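You operate a simulated robot arm through the tools that you are given. There is no shell and no other tool. Be economical: measure what you need, move in short steps, check, and stop when the job is done.

Carry out the task below with a simulated robot arm. There is one attempt and no reset: what you move stays moved.

TASK
Put the pink fibre nest and the reed dye cup in the soup pot.
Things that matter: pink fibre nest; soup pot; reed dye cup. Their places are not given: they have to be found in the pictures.

It is judged by the outcome, as a careful person would: the job done as asked, and still so three seconds after it is handed in. It fails if anything else is knocked over, pushed out of place, dropped, spilled or broken.

THE ROBOT
A 7-joint arm with a two-finger parallel gripper, fixed in place. Base frame: the origin is at the foot of the arm, x ahead of it, y to its left, z up; the work surface is at about z = -1. Lengths are in mm, angles in degrees, forces in N, time in s.
With the tool pointing down near the work surface it reaches from about 220 to 580 mm from the base axis. Its first joint turns from -66.0 to 66.0 degrees. Payload 2.5 kg.
Tool frame: the origin (TCP) lies between the finger pads and is the grasp point; the fingertips stand 23 mm ahead of it; z points along the fingers, y is the line along which they close. The gripper opens to 94 mm. The fingers are 38 mm wide and 10 mm thick; the gripper's body (54 by 96 mm) begins 39 mm behind the TCP.
Orientation is that of the tool frame in the base frame, as a unit quaternion [w, x, y, z]. With the fingers straight down and closing along the base's y, the tool's x points along the base's -x, its y along +y and its z along -z.

THE INTERFACE
- The arm moves only by the tool arm_command. Its argument "commands" is a list of rows, each an object of numbers (a shift or turn left out is 0, a gripper value left out holds the last): "tx", "ty", "tz": the shift along the tool's x, y, z in units of 50 mm (1.0 is 50 mm); "ax", "ay", "az": the turn, a rotation vector about the tool's x, y, z in units of 8 degrees (1.0 is 8 degrees). In form: [{"tx": .., "ty": .., "tz": .., "ax": .., "ay": .., "az": ..}, ...]. A call has 1 to 10 rows; each row shifts and turns the commanded pose from where the row before left it, along the tool's axes as they then stand. "fingers" is the finger opening in cm, from 0 to 9.4, set as the call begins (left out, the last holds). A call with a number of a shift or a turn outside -1 to 1 is refused whole. A row lasts 0.2 s, in which the tool goes at most 50 mm and 8.6 degrees; a call with a longer step from one row to the next is refused whole, and so is a gripper value outside its range. A pose out of reach is approached as far as the arm can. The call stops where the force on the tool passes 40 N (or 10 N more than at its start, if that is more) or the arm is blocked; 0.2 s more then pass. The fingers move at their own pace (about 108 mm/s each) and stop on an object; they squeeze with about 43 N. The grip force told is the motor's: it shows also when the fingers shut on nothing. Time passes only in rows, and 0.2 s behind the last, so rows that do not move let the fingers close. It gives the time, the measured TCP pose, the force on the tool (base axes), the opening and the grip force at its end, in the units of the frame above (readings bear some noise).
- Cameras (640 x 400 px; columns grow to the right, rows downward): "scene" is fixed at [116.3, -400.8, 562.9]; the picture's right is [0.86, -0.50, 0.00], its down [-0.19, -0.33, -0.93] and it looks along [0.47, 0.80, -0.38] (base axes); focal length 341 px, centre (320, 200). "wrist" rides on the gripper at [-39, 0, -44] in the tool frame; the picture's right is [0.00, -1.00, 0.00], its down [0.97, 0.00, -0.24] and it looks along [0.24, 0.00, 0.97] (tool axes); focal length 218 px, centre (320, 200).
- grab_frame(camera): a new picture of that camera. No time passes.
- pixel_to_xyz(camera, pixels): for up to 12 pixels [column, row] of the newest picture of that camera ("zoom" is the newest enlarged one), the place [x, y, z] in the base frame of the surface seen there, good to about 2 mm. No time passes.
- inspect(camera, box): a new picture of the part [left, top, right, bottom] of that camera's present view, enlarged. No time passes.
- close_job(): hands the job in; it is judged then, once.

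Work in short steps. Measure before you move; look again where a grasp or a placing could have gone wrong, and mend it. You have 60 turns and 26 pictures in all, the two below and enlarged ones among them. Open the gripper and draw the arm clear of the work before you hand the job in, unless the task says otherwise; then end with one line.

The tools are called after ">>>" as a command line: name --argument value ..., lists and objects as JSON in quotes. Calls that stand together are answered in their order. arm_command: Moves the arm, as the interface text tells. Its arguments: {"type":"object","properties":{"commands":{"type":"array","items":{"type":"object","properties":{"tx":{"type":"number"},"ty":{"type":"number"},"tz":{"type":"number"},"ax":{"type":"number"},"ay":{"type":"number"},"az":{"type":"number"}}}},"fingers":{"type":"number"}},"required":["commands"]} The other tools are called the same way: grab_frame (camera) takes a picture; pixel_to_xyz (camera, pixels) gives the place of the surface under pixels of a picture; inspect (camera, box) takes an enlarged picture of a part of a camera's view; close_job () hands the job in.

At the start:

```text
clock: 0.0
position: [339.6, 289.8, 336.7]
tool_rot: [0.0, 0.0, 1.0, 0.0]
contact_force: [0.2, -0.4, -0.5]
width: 94.3
grip_force: 0.0
```

scene: 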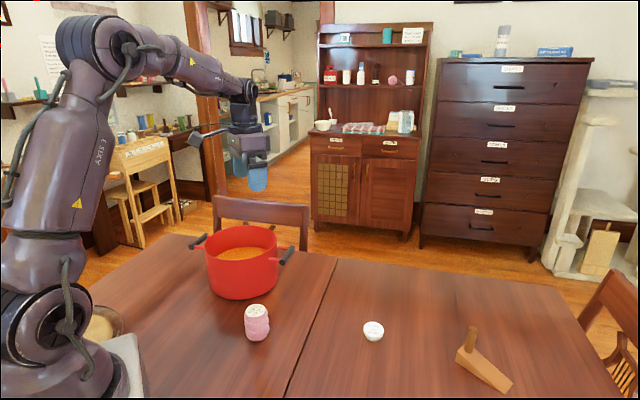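
wrist: 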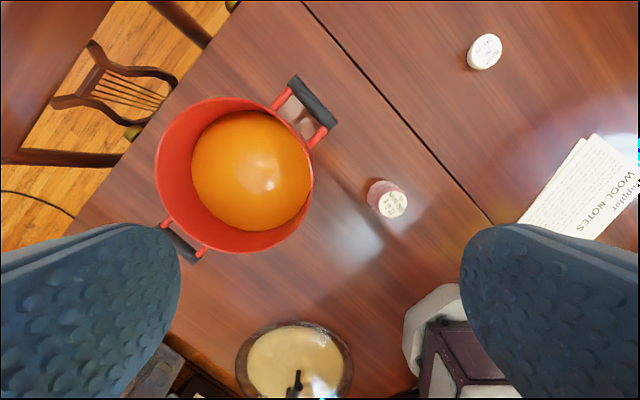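

The pictures show a pink item at scene (257,322), a white one at (373,331), and the red pot at (242,265). I'll enlarge them to read the labels.

>>> inspect --camera "scene" --box '[220, 290, 400, 400]'

>>> inspect --camera "wrist" --box '[340, 10, 640, 240]'

>>> inspect --camera "scene" --box '[310, 20, 440, 140]'

```text
3.56 times, centred on (310, 345) of scene
```

zoom: 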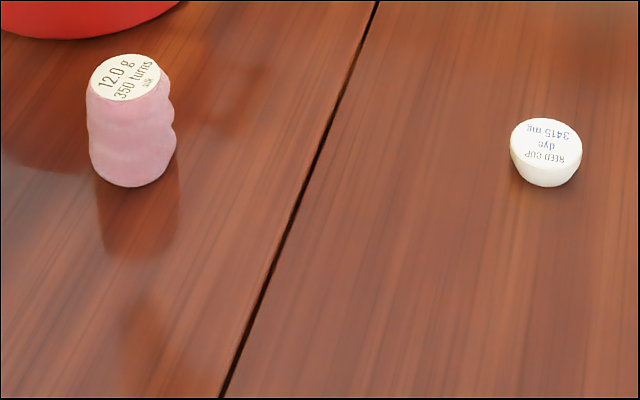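

```text
1.74 times, centred on (490, 125) of wrist
```

zoom: 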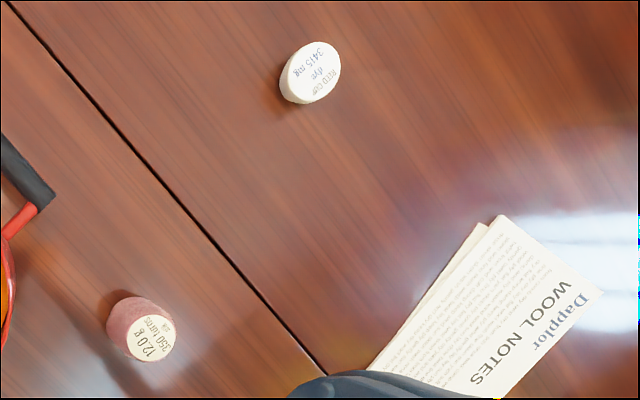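

```text
3.33 times, centred on (375, 80) of scene
```

zoom: 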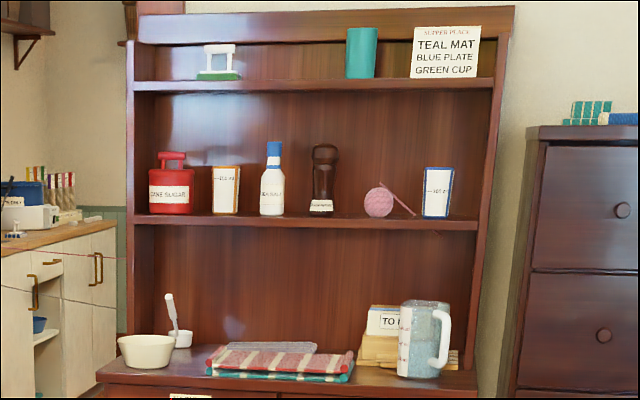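

The pink nest ("12.0 g 350 turns silk") and the reed cup are identified. Next I measure both of them and the pot.

>>> grab_frame --camera "scene"

>>> pixel_to_xyz --camera "wrist" --pixels '[[393, 205], [407, 202], [380, 205], [393, 192], [393, 216], [487, 50], [474, 55], [499, 45], [250, 180], [160, 170], [311, 180], [240, 100]]'

>>> pixel_to_xyz --camera "scene" --pixels '[[257, 311], [257, 338], [245, 325], [268, 325], [373, 326], [373, 338], [364, 328], [383, 328], [240, 227], [242, 260], [206, 247], [277, 240]]'

```text
20 pictures are left
```

scene: 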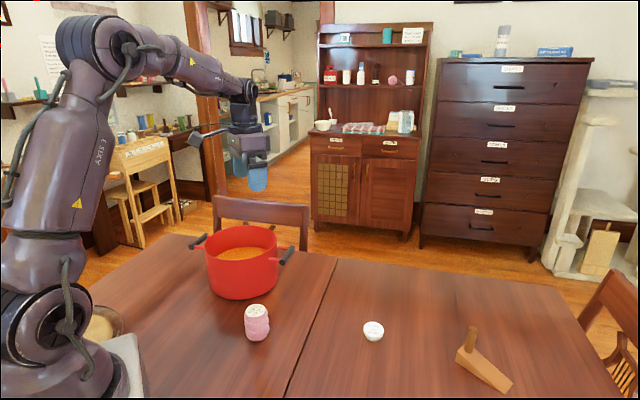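

```text
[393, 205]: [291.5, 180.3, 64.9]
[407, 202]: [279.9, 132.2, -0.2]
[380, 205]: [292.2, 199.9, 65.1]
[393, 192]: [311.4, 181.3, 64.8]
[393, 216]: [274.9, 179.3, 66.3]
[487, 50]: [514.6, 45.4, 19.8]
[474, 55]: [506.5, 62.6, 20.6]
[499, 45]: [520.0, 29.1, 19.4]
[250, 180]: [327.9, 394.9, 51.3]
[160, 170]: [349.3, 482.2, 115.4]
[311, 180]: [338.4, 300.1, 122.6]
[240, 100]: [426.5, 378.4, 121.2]
```

```text
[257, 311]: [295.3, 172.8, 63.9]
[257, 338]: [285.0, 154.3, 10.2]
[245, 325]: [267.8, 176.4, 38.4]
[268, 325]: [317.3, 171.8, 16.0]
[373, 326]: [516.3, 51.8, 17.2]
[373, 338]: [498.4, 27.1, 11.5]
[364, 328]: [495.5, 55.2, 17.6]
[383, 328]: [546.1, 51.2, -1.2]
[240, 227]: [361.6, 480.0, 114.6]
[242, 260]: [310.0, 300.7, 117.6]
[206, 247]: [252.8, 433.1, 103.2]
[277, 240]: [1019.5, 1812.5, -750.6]
```

The cup is centred near (513,45) and is 20 tall. The nest is near (292,180) and 65 tall. The pot is centred near (338,392) with its rim at about z 121 and the soup at about z 51. I'll do the cup first, moving above it and looking again.

>>> arm_command --commands '[{"tx": -0.497, "ty": -0.7}, {"tx": -0.497, "ty": -0.7}, {"tx": -0.497, "ty": -0.7}, {"tx": -0.497, "ty": -0.7}, {"tx": -0.497, "ty": -0.7}, {"tx": -0.497, "ty": -0.7}, {"tx": -0.497, "ty": -0.7}, {"tz": 0.9}, {"tz": 0.9}, {"tz": 0.9}]' --fingers 9.4

>>> grab_frame --camera "wrist"

```text
clock: 2.2
position: [515.5, 44.2, 199.9]
tool_rot: [0.0, 0.0, 1.0, 0.0]
contact_force: [-0.1, -0.5, -0.2]
width: 94.2
grip_force: 0.2
```

```text
19 pictures are left
```

wrist: 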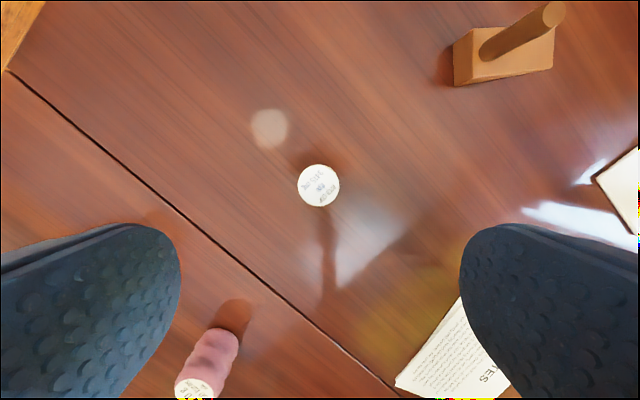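

>>> pixel_to_xyz --camera "wrist" --pixels '[[318, 185], [300, 185], [337, 185], [318, 167], [318, 204]]'

```text
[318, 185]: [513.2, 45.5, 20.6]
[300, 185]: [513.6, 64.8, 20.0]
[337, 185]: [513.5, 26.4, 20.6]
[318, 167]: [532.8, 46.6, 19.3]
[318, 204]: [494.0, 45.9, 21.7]
```

The cup's centre is (513.4, 45.6), its diameter is 40 and its top is at z 20. I descend to z≈25, with the fingertips at about z 2.

>>> arm_command --commands '[{"tx": 0.04, "ty": 0.03, "tz": 0.9}, {"tz": 0.9}, {"tz": 0.8}, {"tz": 0.5}, {"tz": 0.3}, {"tz": 0.1}, {}]'

>>> arm_command --commands '[{}, {}, {}]' --fingers 0

```text
clock: 3.8
position: [512.2, 45.5, 26.5]
tool_rot: [0.0, 0.0, 1.0, -0.001]
contact_force: [0.7, -0.3, -0.9]
width: 94.1
grip_force: 0.0
```

```text
clock: 4.6
position: [511.3, 45.9, 24.8]
tool_rot: [0.0, 0.0, 1.0, -0.001]
contact_force: [-0.6, -0.2, 0.2]
width: 41.1
grip_force: 43.2
```

The cup is gripped at 41 mm, so I lift and look.

>>> arm_command --commands '[{"tz": -0.3}, {"tz": -0.6}, {"tz": -0.9}, {"tz": -0.9}, {"tz": -0.9}, {"tz": -0.9}, {}]'

>>> grab_frame --camera "wrist"

```text
clock: 6.2
position: [510.9, 44.4, 247.5]
tool_rot: [0.0, 0.0, 1.0, 0.001]
contact_force: [-0.2, -0.1, -0.2]
width: 41.1
grip_force: 43.2
```

```text
18 pictures are left
```

wrist: 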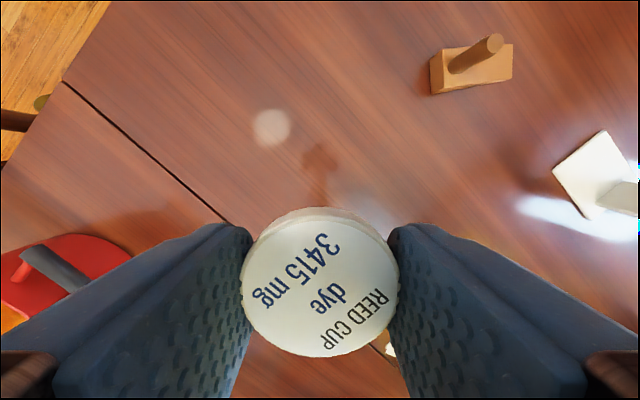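

The hold is good. I carry the cup over the far (+x) part of the pot at (373, 392).

>>> arm_command --commands '[{"tx": 0.276, "ty": 0.696}, {"tx": 0.276, "ty": 0.696}, {"tx": 0.276, "ty": 0.696}, {"tx": 0.276, "ty": 0.696}, {"tx": 0.276, "ty": 0.696}, {"tx": 0.276, "ty": 0.696}, {"tx": 0.276, "ty": 0.696}, {"tx": 0.276, "ty": 0.696}, {"tx": 0.276, "ty": 0.696}, {"tx": 0.276, "ty": 0.696}]'

>>> grab_frame --camera "wrist"

>>> grab_frame --camera "scene"

```text
clock: 8.4
position: [373.9, 394.7, 249.9]
tool_rot: [-0.001, 0.001, 1.0, 0.001]
contact_force: [0.3, -0.1, -0.5]
width: 41.2
grip_force: 43.1
```

```text
17 pictures are left
```

wrist: 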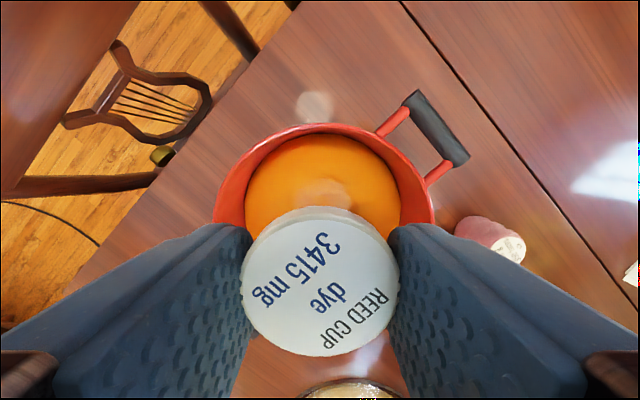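

```text
16 pictures are left
```

scene: 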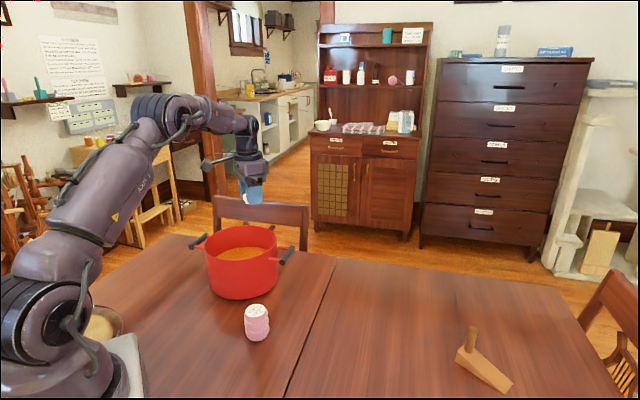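

I check the rim geometry in this view before lowering.

>>> pixel_to_xyz --camera "wrist" --pixels '[[319, 126], [217, 210], [432, 210], [250, 160], [392, 160], [320, 160], [397, 195], [246, 195], [438, 130]]'

```text
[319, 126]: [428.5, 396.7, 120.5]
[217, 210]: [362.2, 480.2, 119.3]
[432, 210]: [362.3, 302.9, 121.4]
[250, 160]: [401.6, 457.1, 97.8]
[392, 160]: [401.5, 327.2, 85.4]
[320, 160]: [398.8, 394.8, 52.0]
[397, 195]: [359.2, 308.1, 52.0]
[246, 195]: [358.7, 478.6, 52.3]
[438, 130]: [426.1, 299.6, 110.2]
```

The pot centre is (338, 392) with radius about 90. The cup fits, so I lower to z≈83.

>>> arm_command --commands '[{"ty": -0.06, "tz": 0.6}, {"tz": 0.8}, {"tz": 0.8}, {"tz": 0.5}, {"tz": 0.4}, {"tz": 0.2}, {}]'

```text
clock: 10.0
position: [373.8, 390.4, 86.6]
tool_rot: [0.001, 0.001, 1.0, 0.0]
contact_force: [0.0, -1.0, -0.3]
width: 41.4
grip_force: 43.0
```

>>> arm_command --commands '[{"tz": 0.07}, {"tz": 0.05}, {"tz": 0.03}, {}]'

```text
clock: 11.0
position: [372.3, 391.6, 78.7]
tool_rot: [0.0, 0.0, 1.0, 0.0]
contact_force: [0.6, 0.3, 0.1]
width: 41.2
grip_force: 42.5
```

>>> arm_command --commands '[{"tz": 0.04}, {"tz": 0.04}, {}]'

```text
clock: 11.8
position: [372.5, 391.4, 75.9]
tool_rot: [0.0, 0.0, 1.0, 0.0]
contact_force: [-0.4, 0.0, 0.4]
width: 41.5
grip_force: 43.4
```

The cup bottom is now about at the soup surface. I release with a small opening, then rise.

>>> arm_command --commands '[{}, {}, {"tz": -0.2}, {"tz": -0.5}, {"tz": -0.9}, {"tz": -0.9}, {"tz": -0.9}, {}]' --fingers 6

>>> grab_frame --camera "wrist"

```text
clock: 13.6
position: [369.8, 391.5, 246.0]
tool_rot: [0.0, 0.0, 1.0, 0.0]
contact_force: [-0.2, 0.8, 0.3]
width: 59.9
grip_force: 0.0
```

```text
15 pictures are left
```

wrist: 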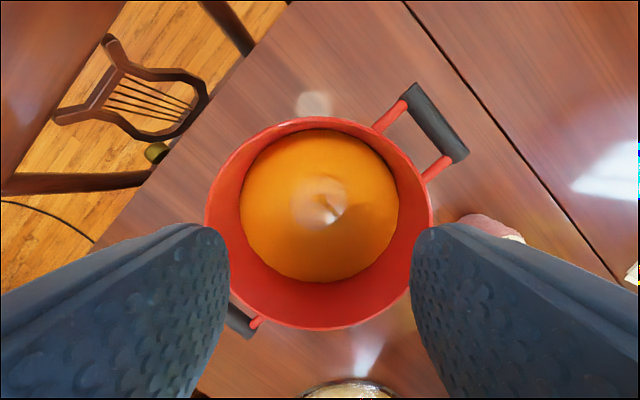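

The cup sank below the soup surface at its spot, so it is in the pot. Next I go above the nest at (292, 180).

>>> arm_command --commands '[{"tx": 0.259, "ty": -0.705}, {"tx": 0.259, "ty": -0.705}, {"tx": 0.259, "ty": -0.705}, {"tx": 0.259, "ty": -0.705}, {"tx": 0.259, "ty": -0.705}, {"tx": 0.259, "ty": -0.705}, {}]' --fingers 9.4

>>> grab_frame --camera "wrist"

>>> inspect --camera "scene" --box '[180, 200, 340, 350]'

```text
clock: 15.2
position: [296.6, 180.6, 245.7]
tool_rot: [0.0, 0.0, 1.0, 0.0]
contact_force: [-0.5, 0.3, -1.0]
width: 94.1
grip_force: 0.1
```

```text
14 pictures are left
```

wrist: 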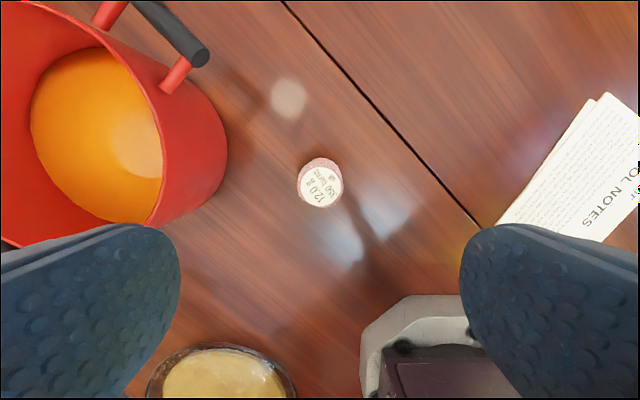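

```text
2.67 times, centred on (260, 275) of scene
```

zoom: 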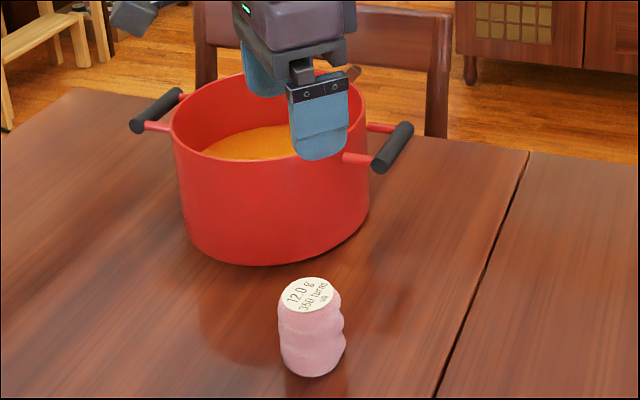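

>>> pixel_to_xyz --camera "wrist" --pixels '[[321, 186], [301, 186], [340, 186], [321, 169], [321, 204], [321, 161]]'

```text
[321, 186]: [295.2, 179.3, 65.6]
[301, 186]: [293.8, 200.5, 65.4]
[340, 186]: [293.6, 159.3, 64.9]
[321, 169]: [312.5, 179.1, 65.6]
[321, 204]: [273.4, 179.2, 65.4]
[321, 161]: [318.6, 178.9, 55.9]
```

The nest centre is (294, 180). I descend to z≈46 and grip its upper half.

>>> arm_command --commands '[{"tx": 0.05, "ty": -0.02, "tz": 0.8}, {"tz": 0.8}, {"tz": 0.8}, {"tz": 0.7}, {"tz": 0.5}, {"tz": 0.3}, {"tz": 0.07}, {}]'

>>> arm_command --commands '[{}, {}, {}]' --fingers 0

>>> arm_command --commands '[{"tz": -0.3}, {"tz": -0.6}, {"tz": -0.9}, {"tz": -0.9}, {"tz": -0.9}, {"tz": -0.6}, {}]'

>>> grab_frame --camera "wrist"

```text
clock: 17.0
position: [294.5, 179.4, 46.5]
tool_rot: [0.001, 0.0, 1.0, 0.0]
contact_force: [0.0, -1.0, -0.4]
width: 93.8
grip_force: 0.0
```

```text
clock: 17.8
position: [295.2, 179.8, 46.2]
tool_rot: [0.001, 0.001, 1.0, 0.0]
contact_force: [0.0, -0.3, 0.1]
width: 54.7
grip_force: 42.9
```

```text
clock: 19.4
position: [291.0, 180.9, 259.3]
tool_rot: [0.0, 0.0, 1.0, 0.0]
contact_force: [0.1, -0.6, -1.5]
width: 54.8
grip_force: 43.0
```

```text
12 pictures are left
```

wrist: 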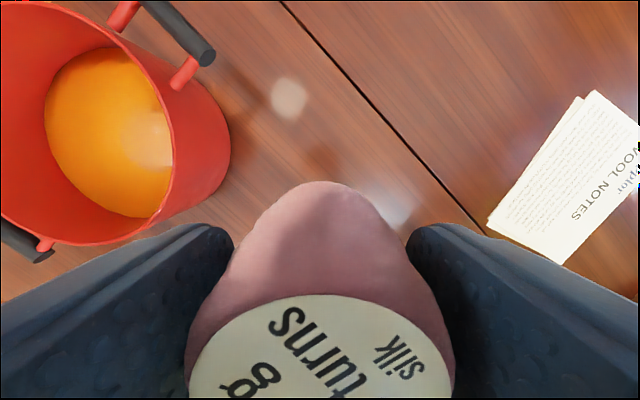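

The nest is held. I carry it over the near part of the pot at (303, 391).

>>> arm_command --commands '[{"tx": -0.04, "ty": 0.7}, {"tx": -0.04, "ty": 0.7}, {"tx": -0.04, "ty": 0.7}, {"tx": -0.04, "ty": 0.7}, {"tx": -0.04, "ty": 0.7}, {"tx": -0.04, "ty": 0.7}, {}]'

>>> grab_frame --camera "wrist"

```text
clock: 21.0
position: [306.5, 390.8, 256.7]
tool_rot: [0.0, 0.0, 1.0, 0.0]
contact_force: [-0.4, -0.4, -0.4]
width: 54.7
grip_force: 42.7
```

```text
11 pictures are left
```

wrist: 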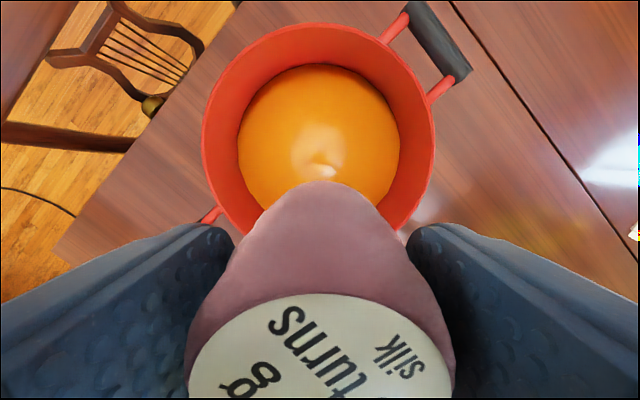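

I lower to z≈70. The call will stop on contact.

>>> arm_command --commands '[{"tx": 0.03, "tz": 0.8}, {"tz": 0.8}, {"tz": 0.7}, {"tz": 0.5}, {"tz": 0.4}, {"tz": 0.3}, {"tz": 0.2}, {}]'

```text
clock: 22.8
position: [304.2, 388.5, 71.2]
tool_rot: [0.0, 0.001, 1.0, 0.0]
contact_force: [0.2, -0.8, -0.2]
width: 54.6
grip_force: 42.9
```

>>> arm_command --commands '[{"tz": 0.08}, {"tz": 0.08}, {"tz": 0.06}, {}]'

```text
clock: 23.8
position: [304.4, 389.1, 60.2]
tool_rot: [0.0, -0.001, 1.0, 0.0]
contact_force: [-0.5, 0.1, -0.3]
width: 54.6
grip_force: 43.4
```

There is no contact yet, and the nest's bottom is about 13 mm above the table. I release here with a modest opening and rise.

>>> arm_command --commands '[{}, {}, {}, {"tz": -0.2}, {"tz": -0.5}, {"tz": -0.9}, {"tz": -0.9}, {"tz": -0.9}, {"tz": -0.9}, {}]' --fingers 7.2

>>> grab_frame --camera "wrist"

>>> grab_frame --camera "scene"

```text
clock: 26.0
position: [301.7, 388.2, 280.3]
tool_rot: [-0.001, 0.0, 1.0, 0.0]
contact_force: [-0.5, -0.2, -0.1]
width: 72.0
grip_force: 0.0
```

```text
10 pictures are left
```

wrist: 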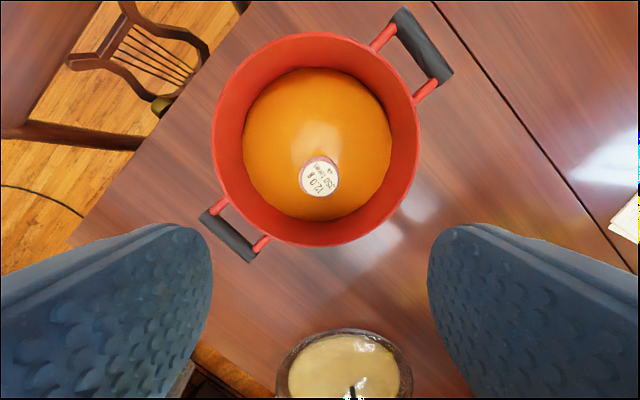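

```text
9 pictures are left
```

scene: 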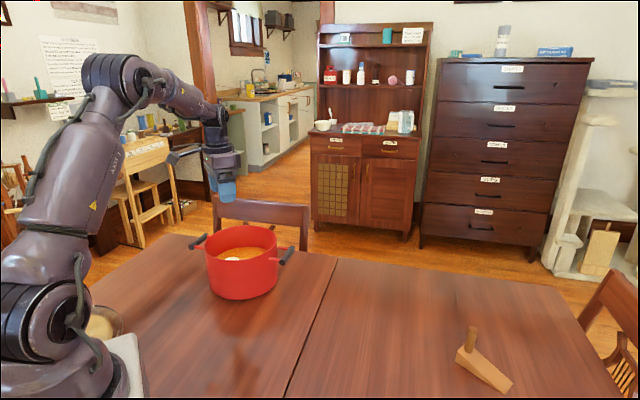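

The nest stands in the soup and the cup is submerged. Nothing else has moved. I open the gripper and draw the arm clear.

>>> arm_command --commands '[{"tz": -0.8}, {"ty": -0.8}, {"ty": -0.8}, {"ty": -0.8}, {"ty": -0.8}, {"ty": -0.8}, {}]' --fingers 9.4

>>> inspect --camera "scene" --box '[140, 200, 380, 350]'

```text
clock: 27.6
position: [303.6, 189.8, 315.1]
tool_rot: [-0.001, -0.001, 1.0, 0.001]
contact_force: [0.3, -0.4, 0.3]
width: 94.0
grip_force: 0.0
```

```text
2.67 times, centred on (260, 275) of scene
```

zoom: 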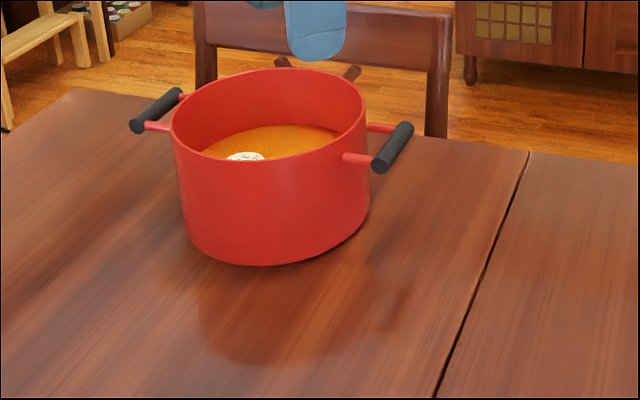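

The pot is undisturbed and the arm is clear, so I hand the job in.

>>> close_job

```text
The job is handed in.
```

The pink fibre nest and the reed dye cup are both in the soup pot: the nest stands above the soup, and the cup sank out of sight where I released it; nothing else was moved.
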